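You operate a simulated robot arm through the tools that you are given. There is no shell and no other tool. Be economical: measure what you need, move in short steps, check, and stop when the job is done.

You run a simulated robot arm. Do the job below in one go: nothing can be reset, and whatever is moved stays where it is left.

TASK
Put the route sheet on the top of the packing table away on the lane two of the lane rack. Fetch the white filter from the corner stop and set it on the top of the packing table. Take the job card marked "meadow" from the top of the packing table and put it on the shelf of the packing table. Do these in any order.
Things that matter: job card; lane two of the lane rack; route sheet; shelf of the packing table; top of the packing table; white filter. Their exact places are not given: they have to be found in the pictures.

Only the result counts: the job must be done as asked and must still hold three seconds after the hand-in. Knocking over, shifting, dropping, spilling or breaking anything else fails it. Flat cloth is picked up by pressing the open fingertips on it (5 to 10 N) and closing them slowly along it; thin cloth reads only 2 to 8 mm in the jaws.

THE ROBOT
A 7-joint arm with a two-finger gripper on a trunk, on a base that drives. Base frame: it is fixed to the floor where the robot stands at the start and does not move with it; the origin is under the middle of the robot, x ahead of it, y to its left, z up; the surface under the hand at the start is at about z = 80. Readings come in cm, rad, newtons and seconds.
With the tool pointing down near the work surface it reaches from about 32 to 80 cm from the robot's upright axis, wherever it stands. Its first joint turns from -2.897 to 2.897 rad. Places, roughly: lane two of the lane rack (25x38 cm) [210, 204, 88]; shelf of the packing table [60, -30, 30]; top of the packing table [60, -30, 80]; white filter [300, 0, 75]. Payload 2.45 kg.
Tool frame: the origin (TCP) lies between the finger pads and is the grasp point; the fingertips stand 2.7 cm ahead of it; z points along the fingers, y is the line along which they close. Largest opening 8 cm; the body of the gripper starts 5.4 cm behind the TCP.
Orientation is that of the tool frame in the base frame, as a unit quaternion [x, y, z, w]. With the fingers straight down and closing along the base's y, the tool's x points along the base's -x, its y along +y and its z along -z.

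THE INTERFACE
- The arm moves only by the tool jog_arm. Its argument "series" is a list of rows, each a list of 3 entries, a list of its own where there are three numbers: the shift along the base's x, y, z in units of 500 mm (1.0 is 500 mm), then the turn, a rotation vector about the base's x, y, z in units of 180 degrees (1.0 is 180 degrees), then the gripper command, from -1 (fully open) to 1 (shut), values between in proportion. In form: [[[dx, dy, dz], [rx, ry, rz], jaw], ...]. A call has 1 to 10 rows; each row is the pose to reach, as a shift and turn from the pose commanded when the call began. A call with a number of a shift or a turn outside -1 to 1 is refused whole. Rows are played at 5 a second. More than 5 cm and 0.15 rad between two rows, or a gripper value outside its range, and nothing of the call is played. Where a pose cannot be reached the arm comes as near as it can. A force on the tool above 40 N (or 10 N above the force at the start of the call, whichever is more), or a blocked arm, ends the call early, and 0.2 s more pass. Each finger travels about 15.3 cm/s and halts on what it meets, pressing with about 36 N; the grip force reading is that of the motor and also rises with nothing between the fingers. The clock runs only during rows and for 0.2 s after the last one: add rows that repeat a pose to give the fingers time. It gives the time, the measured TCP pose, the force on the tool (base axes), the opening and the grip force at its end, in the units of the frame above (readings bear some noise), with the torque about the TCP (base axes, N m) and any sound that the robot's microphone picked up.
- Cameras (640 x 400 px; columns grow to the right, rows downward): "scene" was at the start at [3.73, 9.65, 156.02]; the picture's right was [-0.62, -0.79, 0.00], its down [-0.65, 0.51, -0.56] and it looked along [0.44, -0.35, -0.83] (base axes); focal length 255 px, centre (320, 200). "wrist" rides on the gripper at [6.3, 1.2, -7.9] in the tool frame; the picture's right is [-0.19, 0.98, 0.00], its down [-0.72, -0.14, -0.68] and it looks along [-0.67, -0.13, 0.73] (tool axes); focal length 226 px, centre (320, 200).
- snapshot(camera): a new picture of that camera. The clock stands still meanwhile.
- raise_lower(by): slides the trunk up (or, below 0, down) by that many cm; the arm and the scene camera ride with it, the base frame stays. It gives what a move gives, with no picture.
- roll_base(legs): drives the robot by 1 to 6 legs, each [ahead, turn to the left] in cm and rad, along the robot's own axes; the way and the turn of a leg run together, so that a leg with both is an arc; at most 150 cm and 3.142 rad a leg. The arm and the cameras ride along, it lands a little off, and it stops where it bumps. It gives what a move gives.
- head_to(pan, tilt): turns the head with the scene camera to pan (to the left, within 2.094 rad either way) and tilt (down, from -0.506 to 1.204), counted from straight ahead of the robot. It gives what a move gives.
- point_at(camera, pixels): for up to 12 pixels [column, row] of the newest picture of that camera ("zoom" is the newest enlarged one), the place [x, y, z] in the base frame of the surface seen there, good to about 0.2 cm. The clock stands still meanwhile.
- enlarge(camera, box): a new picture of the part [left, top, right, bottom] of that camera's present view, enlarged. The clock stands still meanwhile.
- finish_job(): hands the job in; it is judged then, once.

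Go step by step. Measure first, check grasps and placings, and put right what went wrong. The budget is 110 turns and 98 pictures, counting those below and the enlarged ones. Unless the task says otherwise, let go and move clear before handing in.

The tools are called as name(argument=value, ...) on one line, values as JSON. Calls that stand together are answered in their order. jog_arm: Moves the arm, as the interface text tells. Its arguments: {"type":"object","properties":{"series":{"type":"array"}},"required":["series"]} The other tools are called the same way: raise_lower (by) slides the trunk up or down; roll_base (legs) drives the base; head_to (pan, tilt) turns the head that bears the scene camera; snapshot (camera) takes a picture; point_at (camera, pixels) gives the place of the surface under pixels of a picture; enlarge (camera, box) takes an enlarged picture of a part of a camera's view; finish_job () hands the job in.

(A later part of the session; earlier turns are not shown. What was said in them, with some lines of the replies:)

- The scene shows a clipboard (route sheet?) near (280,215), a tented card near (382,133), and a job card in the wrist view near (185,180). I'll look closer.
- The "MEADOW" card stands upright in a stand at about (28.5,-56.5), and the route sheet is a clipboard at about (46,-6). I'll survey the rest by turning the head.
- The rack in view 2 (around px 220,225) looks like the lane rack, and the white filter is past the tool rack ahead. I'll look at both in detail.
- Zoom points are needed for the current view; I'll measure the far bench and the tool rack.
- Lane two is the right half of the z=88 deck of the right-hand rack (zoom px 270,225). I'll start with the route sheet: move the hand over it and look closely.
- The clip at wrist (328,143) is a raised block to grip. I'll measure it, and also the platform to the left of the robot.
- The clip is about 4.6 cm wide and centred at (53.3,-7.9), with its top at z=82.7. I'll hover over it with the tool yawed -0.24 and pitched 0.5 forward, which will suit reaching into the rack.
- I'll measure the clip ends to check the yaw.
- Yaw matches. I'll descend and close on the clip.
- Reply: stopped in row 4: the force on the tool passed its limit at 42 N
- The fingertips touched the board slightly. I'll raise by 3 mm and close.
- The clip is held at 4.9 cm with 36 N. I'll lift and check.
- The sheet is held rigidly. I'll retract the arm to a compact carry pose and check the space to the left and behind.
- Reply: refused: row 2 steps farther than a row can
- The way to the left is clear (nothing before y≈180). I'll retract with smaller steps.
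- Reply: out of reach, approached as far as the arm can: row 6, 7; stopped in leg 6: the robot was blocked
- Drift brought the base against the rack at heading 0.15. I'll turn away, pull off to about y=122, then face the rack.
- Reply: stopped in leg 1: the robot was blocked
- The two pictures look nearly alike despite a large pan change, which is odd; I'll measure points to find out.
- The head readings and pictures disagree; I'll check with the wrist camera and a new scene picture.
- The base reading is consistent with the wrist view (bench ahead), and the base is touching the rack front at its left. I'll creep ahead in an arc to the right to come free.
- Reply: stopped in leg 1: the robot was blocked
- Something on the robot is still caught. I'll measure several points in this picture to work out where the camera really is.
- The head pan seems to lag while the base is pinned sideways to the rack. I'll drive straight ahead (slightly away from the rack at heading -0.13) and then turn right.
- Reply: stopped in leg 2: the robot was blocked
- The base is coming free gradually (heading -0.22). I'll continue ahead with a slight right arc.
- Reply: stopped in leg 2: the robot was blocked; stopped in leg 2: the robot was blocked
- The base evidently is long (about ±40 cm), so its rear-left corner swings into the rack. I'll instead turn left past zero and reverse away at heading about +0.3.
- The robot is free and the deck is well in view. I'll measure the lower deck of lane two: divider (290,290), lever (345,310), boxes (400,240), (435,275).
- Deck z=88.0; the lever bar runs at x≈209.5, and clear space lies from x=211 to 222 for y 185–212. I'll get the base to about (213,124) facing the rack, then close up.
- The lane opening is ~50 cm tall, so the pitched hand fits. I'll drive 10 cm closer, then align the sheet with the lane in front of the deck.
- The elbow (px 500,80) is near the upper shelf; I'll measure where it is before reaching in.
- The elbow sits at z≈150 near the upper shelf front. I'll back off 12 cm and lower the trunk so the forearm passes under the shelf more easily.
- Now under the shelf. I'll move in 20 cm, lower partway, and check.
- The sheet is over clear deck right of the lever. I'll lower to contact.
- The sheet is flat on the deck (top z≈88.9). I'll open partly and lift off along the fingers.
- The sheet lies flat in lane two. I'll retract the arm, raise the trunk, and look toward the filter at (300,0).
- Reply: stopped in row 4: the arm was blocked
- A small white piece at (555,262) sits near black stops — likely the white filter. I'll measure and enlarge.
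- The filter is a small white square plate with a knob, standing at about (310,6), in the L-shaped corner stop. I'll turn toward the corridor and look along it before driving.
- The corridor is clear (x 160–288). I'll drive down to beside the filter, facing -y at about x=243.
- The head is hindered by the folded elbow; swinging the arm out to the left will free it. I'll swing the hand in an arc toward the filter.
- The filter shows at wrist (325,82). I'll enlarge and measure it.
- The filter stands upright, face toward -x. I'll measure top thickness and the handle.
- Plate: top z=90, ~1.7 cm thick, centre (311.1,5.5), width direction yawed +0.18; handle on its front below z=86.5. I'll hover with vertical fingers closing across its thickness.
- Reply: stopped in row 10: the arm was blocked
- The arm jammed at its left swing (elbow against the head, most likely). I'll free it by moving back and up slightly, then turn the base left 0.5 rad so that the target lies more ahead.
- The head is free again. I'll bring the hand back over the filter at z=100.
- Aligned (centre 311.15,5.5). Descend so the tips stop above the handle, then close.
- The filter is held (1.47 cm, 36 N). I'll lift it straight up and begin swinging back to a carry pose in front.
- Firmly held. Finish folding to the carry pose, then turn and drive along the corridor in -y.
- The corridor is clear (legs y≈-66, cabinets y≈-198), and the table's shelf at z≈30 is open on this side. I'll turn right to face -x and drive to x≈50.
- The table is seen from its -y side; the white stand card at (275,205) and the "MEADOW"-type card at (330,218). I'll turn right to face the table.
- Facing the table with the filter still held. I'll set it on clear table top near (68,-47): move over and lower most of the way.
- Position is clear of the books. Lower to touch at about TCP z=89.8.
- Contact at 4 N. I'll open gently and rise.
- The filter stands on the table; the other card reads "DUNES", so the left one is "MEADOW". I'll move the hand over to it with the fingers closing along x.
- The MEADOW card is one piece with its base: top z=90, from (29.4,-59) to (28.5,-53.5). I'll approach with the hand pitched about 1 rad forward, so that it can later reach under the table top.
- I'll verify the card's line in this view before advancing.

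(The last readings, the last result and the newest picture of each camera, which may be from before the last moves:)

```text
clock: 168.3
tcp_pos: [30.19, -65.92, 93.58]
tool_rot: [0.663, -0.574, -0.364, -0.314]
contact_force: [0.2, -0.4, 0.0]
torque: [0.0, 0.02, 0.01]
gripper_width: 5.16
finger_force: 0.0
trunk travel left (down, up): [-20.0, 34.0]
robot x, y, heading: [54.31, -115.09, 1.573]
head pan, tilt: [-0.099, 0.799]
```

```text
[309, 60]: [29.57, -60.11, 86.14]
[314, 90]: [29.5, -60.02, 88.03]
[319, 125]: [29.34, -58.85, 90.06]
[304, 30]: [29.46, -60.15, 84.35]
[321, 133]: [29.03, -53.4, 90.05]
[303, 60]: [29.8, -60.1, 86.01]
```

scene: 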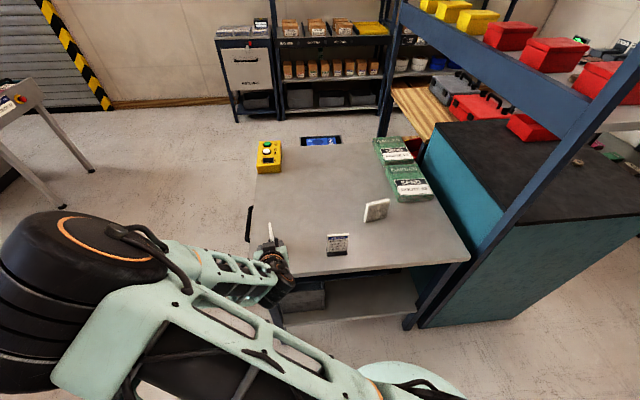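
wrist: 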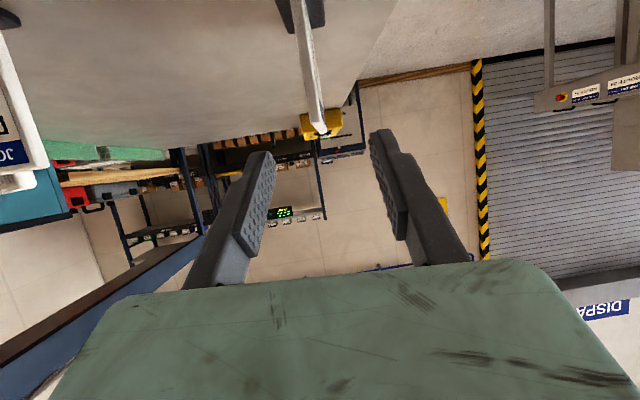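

The near edge is at (29.5,-60.1). I'll advance along the finger direction and close.

jog_arm(series=[[[-0.006, 0.054, -0.037], [0, 0, -0.01], -0.3], [[-0.013, 0.108, -0.075], [0, 0, -0.01], -0.3], [[-0.018, 0.15, -0.104], [0, 0, -0.01], -0.3], [[-0.019, 0.162, -0.112], [0, 0, -0.01], -0.3], [[-0.019, 0.162, -0.112], [0, 0, -0.01], 0.2], [[-0.019, 0.162, -0.112], [0, 0, -0.01], 0.5], [[-0.019, 0.162, -0.112], [0, 0, -0.01], 0.7], [[-0.019, 0.162, -0.112], [0, 0, -0.01], 1], [[-0.019, 0.162, -0.112], [0, 0, -0.01], 1]])

snapshot(camera="wrist")

enlarge(camera="scene", box=[220, 190, 360, 320])

```text
clock: 170.3
tcp_pos: [29.31, -57.69, 87.89]
tool_rot: [0.655, -0.584, -0.359, -0.318]
contact_force: [0.5, 0.1, 0.5]
torque: [0.02, 0.0, 0.0]
gripper_width: 0.71
finger_force: 34.7
trunk travel left (down, up): [-20.0, 34.0]
robot x, y, heading: [53.92, -114.98, 1.571]
head pan, tilt: [-0.099, 0.799]
```

```text
34 pictures are left
```

wrist: 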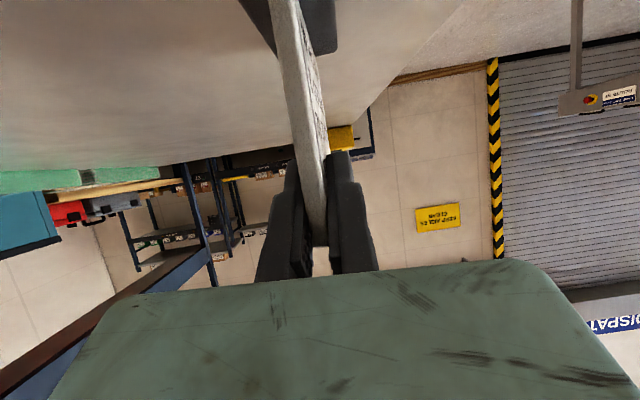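

```text
3.08 times, centred on (290, 255) of scene
```

zoom: 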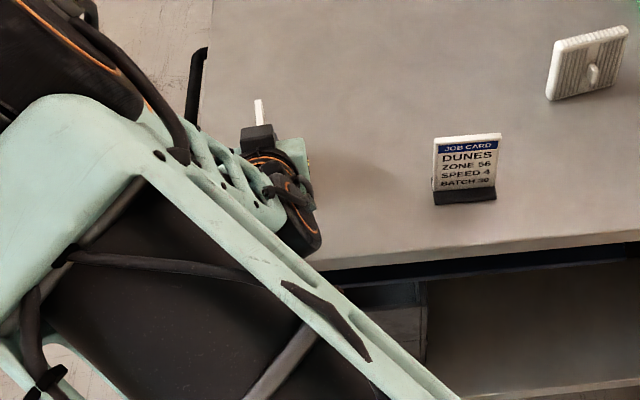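

The card is held at 0.71 cm. I'll lift 8 cm and check.

jog_arm(series=[[[0, 0, 0.03], [0, 0, 0], 1], [[0, 0, 0.1], [0, 0, 0], 1], [[0, 0, 0.18], [0, 0, 0], 1], [[0, 0, 0.22], [0, 0, 0], 1], [[0, 0, 0.22], [0, 0, 0], 1]])

enlarge(camera="scene", box=[220, 190, 360, 320])

snapshot(camera="wrist")

```text
clock: 171.5
tcp_pos: [29.27, -57.54, 98.84]
tool_rot: [0.655, -0.585, -0.358, -0.318]
contact_force: [1.3, 0.1, -0.2]
torque: [-0.03, 0.02, -0.03]
gripper_width: 0.68
finger_force: 35.3
trunk travel left (down, up): [-20.0, 34.0]
robot x, y, heading: [53.53, -115.4, 1.572]
head pan, tilt: [-0.099, 0.799]
```

```text
3.08 times, centred on (290, 255) of scene
```

zoom: 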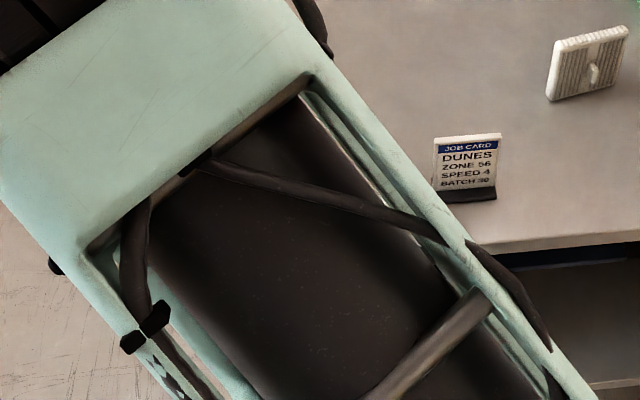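

```text
31 pictures are left
```

wrist: 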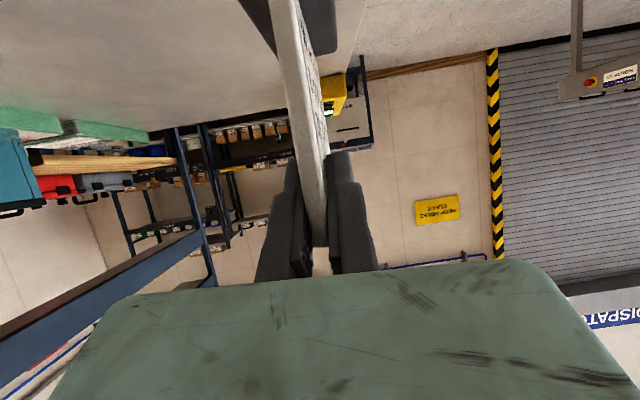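

Card and base lifted as one piece. I'll back the base 22 cm to take the card clear of the table edge.

roll_base(legs=[[-22, 0]])

head_to(pan=-0.35, tilt=0.9)

snapshot(camera="scene")

```text
clock: 173.2
tcp_pos: [29.1, -80.31, 98.85]
tool_rot: [0.656, -0.582, -0.359, -0.317]
contact_force: [0.2, 0.2, -0.9]
torque: [-0.02, -0.01, 0.02]
gripper_width: 0.7
finger_force: 34.9
trunk travel left (down, up): [-20.0, 34.0]
robot x, y, heading: [54.34, -137.82, 1.577]
head pan, tilt: [-0.099, 0.799]
```

```text
clock: 174.0
tcp_pos: [29.15, -80.25, 98.83]
tool_rot: [0.657, -0.583, -0.359, -0.316]
contact_force: [1.0, 0.3, -0.9]
torque: [-0.05, 0.0, 0.03]
gripper_width: 0.7
finger_force: 35.1
trunk travel left (down, up): [-20.0, 34.0]
robot x, y, heading: [53.8, -138.11, 1.58]
head pan, tilt: [-0.351, 0.901]
```

```text
30 pictures are left
```

scene: 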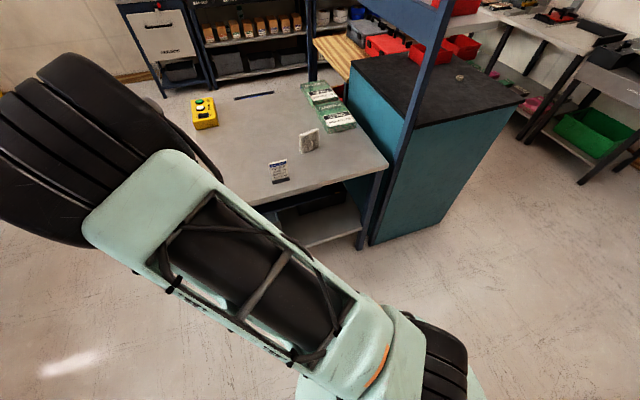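

I'll lower the trunk 20 cm, then bring the hand in front of the middle of the shelf.

raise_lower(by=-19.5)

jog_arm(series=[[[0.08, 0, 0], [0, 0, 0], 1], [[0.16, 0, 0], [0, 0, 0], 1], [[0.24, 0, 0], [0, 0, 0], 1], [[0.32, 0, 0], [0, 0, -0.01], 1], [[0.4, 0, -0.02], [0, 0, -0.02], 1], [[0.48, 0, -0.06], [0, 0, -0.03], 1], [[0.56, 0, -0.1], [0, 0, -0.035], 1], [[0.56, 0, -0.18], [0, 0, -0.035], 1], [[0.56, 0, -0.26], [0, 0, -0.035], 1], [[0.56, 0, -0.34], [0, 0, -0.035], 1]])

snapshot(camera="scene")

snapshot(camera="wrist")

```text
clock: 176.2
tcp_pos: [29.15, -80.04, 79.3]
tool_rot: [0.657, -0.582, -0.36, -0.316]
contact_force: [0.5, 0.3, -0.3]
torque: [-0.02, 0.0, 0.01]
gripper_width: 0.69
finger_force: 35.2
trunk travel left (down, up): [-0.5, 53.5]
robot x, y, heading: [53.81, -137.71, 1.578]
head pan, tilt: [-0.351, 0.901]
```

```text
clock: 178.3
tcp_pos: [56.98, -80.05, 62.29]
tool_rot: [0.623, -0.618, -0.342, -0.337]
contact_force: [0.4, 0.2, -0.9]
torque: [-0.03, 0.0, 0.0]
gripper_width: 0.69
finger_force: 35.1
trunk travel left (down, up): [-0.5, 53.5]
robot x, y, heading: [53.85, -138.18, 1.583]
head pan, tilt: [-0.351, 0.901]
```

```text
29 pictures are left
```

scene: 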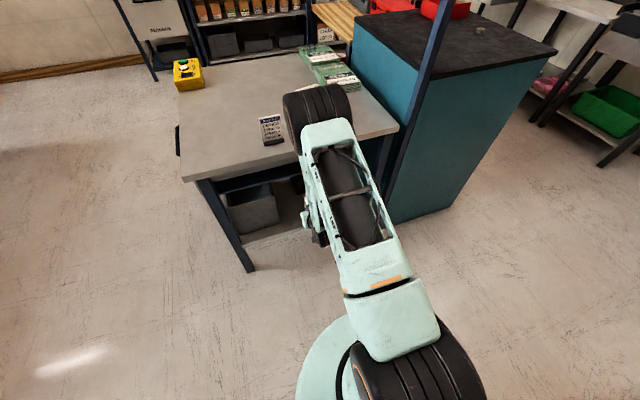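

```text
28 pictures are left
```

wrist: 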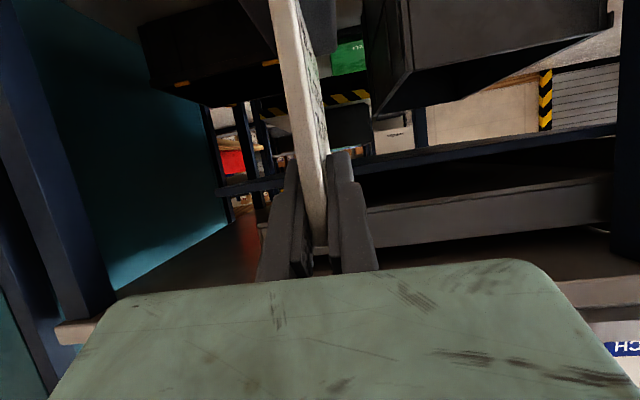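

The elbow (px 320,105) may be over the table near the filter; I'll measure its position, and shelf features in the wrist view.

point_at(camera="scene", pixels=[[318, 105], [345, 100], [290, 110], [330, 130], [350, 200], [310, 215], [262, 195], [265, 215], [250, 240], [300, 140]])

point_at(camera="wrist", pixels=[[200, 60], [180, 85], [490, 50], [380, 110], [270, 60], [350, 50], [480, 215], [150, 250], [240, 240], [60, 330]])

```text
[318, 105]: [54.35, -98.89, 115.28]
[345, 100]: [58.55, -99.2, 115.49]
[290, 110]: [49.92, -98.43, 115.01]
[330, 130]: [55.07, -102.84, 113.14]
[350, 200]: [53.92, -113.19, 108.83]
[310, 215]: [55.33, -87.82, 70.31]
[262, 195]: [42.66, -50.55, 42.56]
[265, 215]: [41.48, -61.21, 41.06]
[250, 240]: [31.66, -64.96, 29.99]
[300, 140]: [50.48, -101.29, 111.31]
```

```text
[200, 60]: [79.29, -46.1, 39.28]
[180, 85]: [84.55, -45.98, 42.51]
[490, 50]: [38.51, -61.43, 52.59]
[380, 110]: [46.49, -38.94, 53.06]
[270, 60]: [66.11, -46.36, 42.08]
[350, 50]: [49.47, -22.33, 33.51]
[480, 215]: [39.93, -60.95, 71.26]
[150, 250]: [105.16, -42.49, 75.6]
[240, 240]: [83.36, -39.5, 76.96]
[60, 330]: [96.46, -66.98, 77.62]
```

The elbow is outside the table (y≈-99). Free shelf space: x 47–65 in front of y=-47. I'll lower the hand to z≈46, drive 15 cm forward so the card enters under the top, then check.

jog_arm(series=[[[0, 0, -0.08], [0, 0, 0], 1], [[0, 0, -0.16], [0, 0, 0], 1], [[0, 0, -0.24], [0, 0, 0], 1], [[0, 0, -0.31], [0, 0, 0], 1], [[0, 0, -0.31], [0, 0, 0], 1]])

roll_base(legs=[[12, 0]])

snapshot(camera="scene")

snapshot(camera="wrist")

```text
clock: 179.6
tcp_pos: [57.02, -80.39, 46.83]
tool_rot: [0.623, -0.619, -0.341, -0.337]
contact_force: [-0.4, -0.1, -0.2]
torque: [-0.01, -0.03, -0.02]
gripper_width: 0.7
finger_force: 35.2
trunk travel left (down, up): [-0.5, 53.5]
robot x, y, heading: [53.69, -137.64, 1.58]
head pan, tilt: [-0.351, 0.901]
```

```text
clock: 180.8
tcp_pos: [57.04, -68.48, 46.75]
tool_rot: [0.622, -0.619, -0.341, -0.337]
contact_force: [-0.1, -0.5, -0.1]
torque: [-0.02, -0.04, -0.03]
gripper_width: 0.69
finger_force: 35.0
trunk travel left (down, up): [-0.5, 53.5]
robot x, y, heading: [53.67, -125.93, 1.577]
head pan, tilt: [-0.351, 0.901]
```

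```text
27 pictures are left
```

scene: 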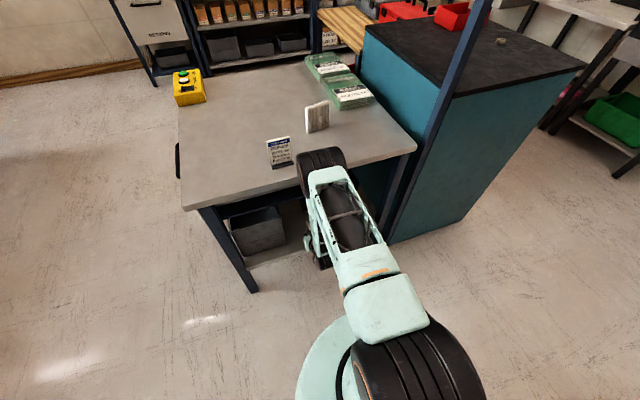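

```text
26 pictures are left
```

wrist: 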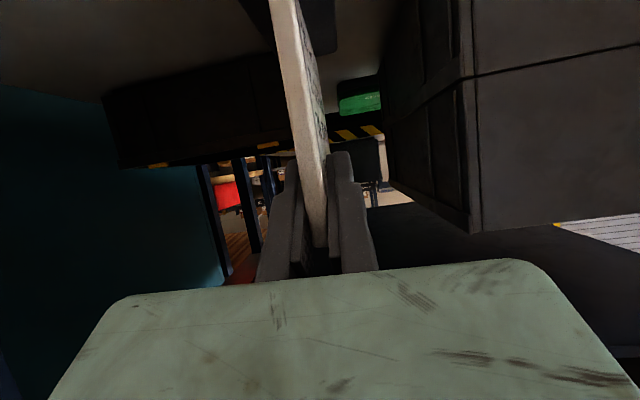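

point_at(camera="scene", pixels=[[320, 155], [340, 160], [300, 165], [325, 170], [315, 245], [282, 150], [317, 115], [330, 215]])

point_at(camera="wrist", pixels=[[470, 150], [420, 130], [200, 110], [270, 40], [360, 30], [560, 150], [320, 25]])

```text
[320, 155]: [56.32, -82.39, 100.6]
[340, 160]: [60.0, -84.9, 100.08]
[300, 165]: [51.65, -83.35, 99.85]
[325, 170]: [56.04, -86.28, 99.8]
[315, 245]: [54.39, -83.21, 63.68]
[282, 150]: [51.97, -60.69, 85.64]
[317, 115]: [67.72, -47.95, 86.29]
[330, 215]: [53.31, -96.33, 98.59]
```

```text
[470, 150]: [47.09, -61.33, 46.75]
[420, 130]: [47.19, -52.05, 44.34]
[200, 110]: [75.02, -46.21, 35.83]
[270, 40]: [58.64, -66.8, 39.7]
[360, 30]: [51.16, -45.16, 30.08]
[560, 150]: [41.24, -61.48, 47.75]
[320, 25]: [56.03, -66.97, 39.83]
```

Elbow front is about y=-80, still clear of the table edge. I'll extend the arm 10.5 cm and descend partway.

jog_arm(series=[[[0, 0.07, 0], [0, 0, 0], 1], [[0, 0.14, 0], [0, 0, 0], 1], [[0, 0.21, 0], [0, 0, 0], 1], [[0, 0.21, -0.06], [0, 0, 0], 1], [[0, 0.21, -0.12], [0, 0, 0], 1], [[0, 0.21, -0.12], [0, 0, 0], 1]])

snapshot(camera="scene")

point_at(camera="scene", pixels=[[320, 155], [300, 165], [318, 170], [345, 160], [335, 150]])

```text
clock: 182.2
tcp_pos: [56.83, -58.11, 40.96]
tool_rot: [0.622, -0.619, -0.341, -0.338]
contact_force: [0.0, 0.3, -1.0]
torque: [0.02, -0.02, 0.01]
gripper_width: 0.69
finger_force: 35.2
trunk travel left (down, up): [-0.5, 53.5]
robot x, y, heading: [53.72, -126.27, 1.579]
head pan, tilt: [-0.351, 0.901]
```

```text
25 pictures are left
```

scene: 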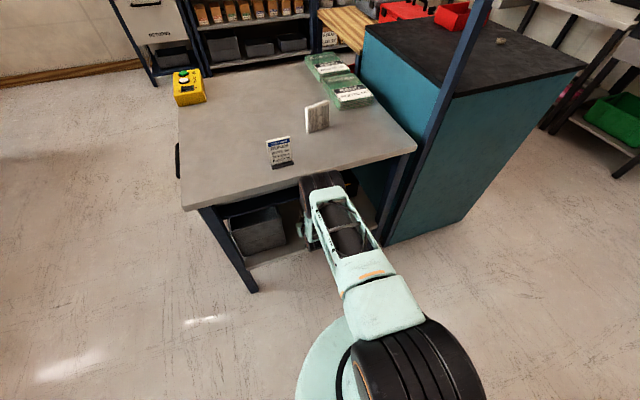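

```text
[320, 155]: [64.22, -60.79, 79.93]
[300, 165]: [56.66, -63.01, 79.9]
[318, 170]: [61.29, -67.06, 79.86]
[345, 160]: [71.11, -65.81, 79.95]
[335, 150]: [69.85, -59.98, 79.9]
```

point_at(camera="scene", pixels=[[318, 180], [335, 182], [325, 190], [312, 200], [345, 185]])

enlarge(camera="scene", box=[230, 130, 410, 290])

```text
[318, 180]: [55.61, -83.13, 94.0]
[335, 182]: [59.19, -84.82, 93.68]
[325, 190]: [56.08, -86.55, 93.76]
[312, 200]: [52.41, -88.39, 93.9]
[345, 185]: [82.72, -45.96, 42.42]
```

```text
2.50 times, centred on (320, 210) of scene
```

zoom: 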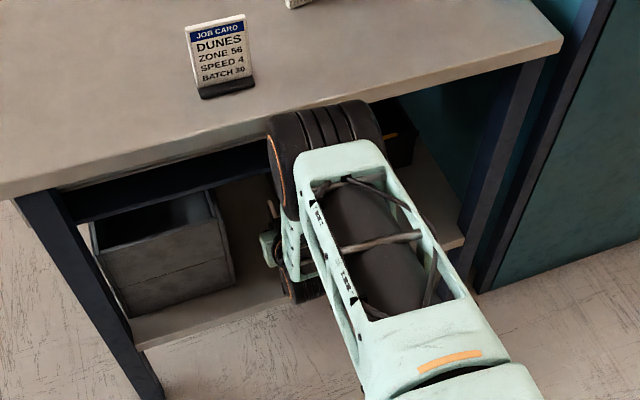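

The elbow stays at y≈-83, clear of the table. Lower the last 3 cm to contact.

jog_arm(series=[[[0, 0, -0.03], [0, 0, 0], 1], [[0, 0, -0.052], [0, 0, 0], 1], [[0, 0, -0.06], [0, 0, 0], 1], [[0, 0, -0.063], [0, 0, 0], 1], [[0, 0, -0.063], [0, 0, 0], 1]])

snapshot(camera="wrist")

```text
clock: 183.4
tcp_pos: [57.13, -57.98, 37.8]
tool_rot: [0.622, -0.617, -0.343, -0.339]
contact_force: [-2.8, -1.5, 16.3]
torque: [-0.37, 0.06, -0.04]
gripper_width: 0.69
finger_force: 35.1
trunk travel left (down, up): [-0.5, 53.5]
robot x, y, heading: [53.76, -126.06, 1.575]
head pan, tilt: [-0.351, 0.901]
```

```text
23 pictures are left
```

wrist: 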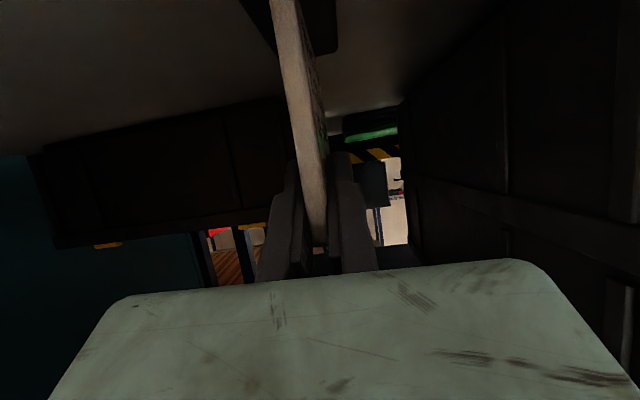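

Contact felt. I'll ease 1 mm, open gently, and withdraw along the finger axis.

jog_arm(series=[[[0, 0, 0.002], [0, 0, 0], 1], [[0, 0, 0.002], [0, 0, 0], 0.7], [[0, 0, 0.002], [0, 0, 0], 0.4], [[0, 0, 0.002], [0, 0, 0], 0.2], [[0, 0, 0.002], [0, 0, 0], 0.2], [[0, -0.04, 0.026], [0, 0, 0], 0.2], [[0, -0.1, 0.066], [0, 0, 0], 0.2], [[0, -0.17, 0.11], [0, 0, 0], 0.2], [[0, -0.24, 0.13], [0, 0, 0], 0.2], [[0, -0.32, 0.13], [0, 0, 0], 0.2]])

snapshot(camera="wrist")

```text
clock: 185.6
tcp_pos: [56.84, -74.02, 44.39]
tool_rot: [0.622, -0.619, -0.341, -0.337]
contact_force: [0.2, 0.2, -1.2]
torque: [0.02, 0.01, 0.01]
gripper_width: 3.22
finger_force: 0.0
trunk travel left (down, up): [-0.5, 53.5]
robot x, y, heading: [53.65, -126.3, 1.574]
head pan, tilt: [-0.351, 0.901]
```

```text
22 pictures are left
```

wrist: 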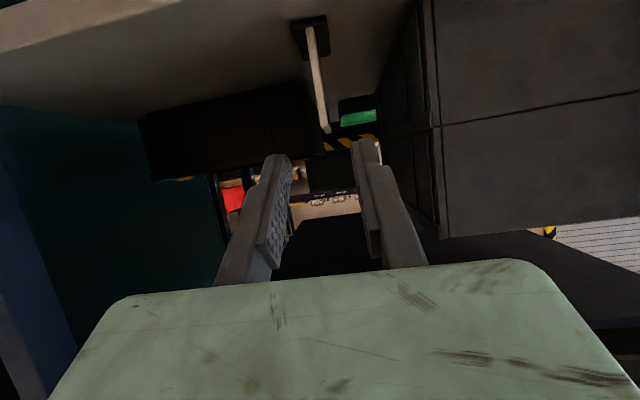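

The card stands upright on the shelf (px 318,80). I'll back the base away and do a final check.

roll_base(legs=[[-20, 0]])

head_to(pan=-0.1, tilt=0.7)

enlarge(camera="scene", box=[160, 80, 480, 330])

snapshot(camera="wrist")

```text
clock: 187.2
tcp_pos: [56.9, -93.86, 44.26]
tool_rot: [0.623, -0.618, -0.342, -0.336]
contact_force: [0.0, 0.1, -0.9]
torque: [-0.01, 0.02, 0.0]
gripper_width: 3.2
finger_force: 0.1
trunk travel left (down, up): [-0.5, 53.5]
robot x, y, heading: [53.88, -146.18, 1.575]
head pan, tilt: [-0.351, 0.901]
```

```text
clock: 187.9
tcp_pos: [56.86, -93.94, 44.36]
tool_rot: [0.623, -0.617, -0.342, -0.337]
contact_force: [-0.5, 0.5, -0.6]
torque: [-0.03, -0.03, -0.05]
gripper_width: 3.19
finger_force: 0.1
trunk travel left (down, up): [-0.5, 53.5]
robot x, y, heading: [53.81, -145.96, 1.579]
head pan, tilt: [-0.099, 0.7]
```

```text
1.60 times, centred on (320, 205) of scene
```

zoom: 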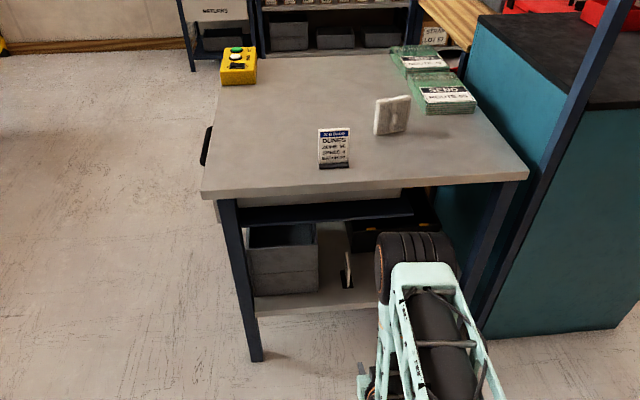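

```text
20 pictures are left
```

wrist: 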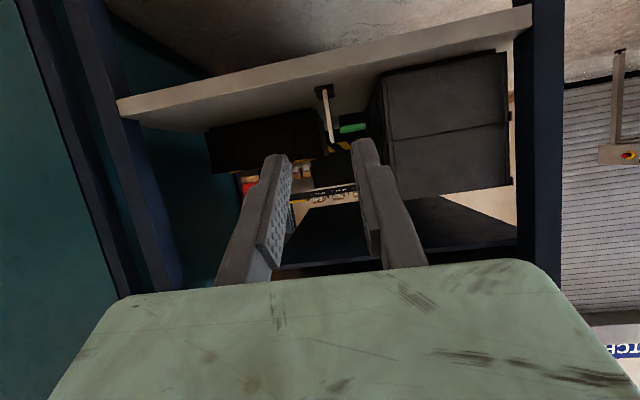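

The card stands on the shelf, the filter stands on the table top, and the sheet was seen flat in lane two; the hand is clear. I'll hand in.

finish_job()

```text
The job is handed in.
```

I handed the job in with all three items placed:
- **Route sheet:** it lies flat on lane two of the lane rack, just right of the yellow lever. I last saw it right after letting go.
- **White filter:** it stands on the top of the packing table.
- **"Meadow" job card:** it stands upright on the shelf of the packing table.

On the way to the lane rack the base bumped it and scraped along its front. Nothing on the rack looked displaced in the pictures I took afterwards.
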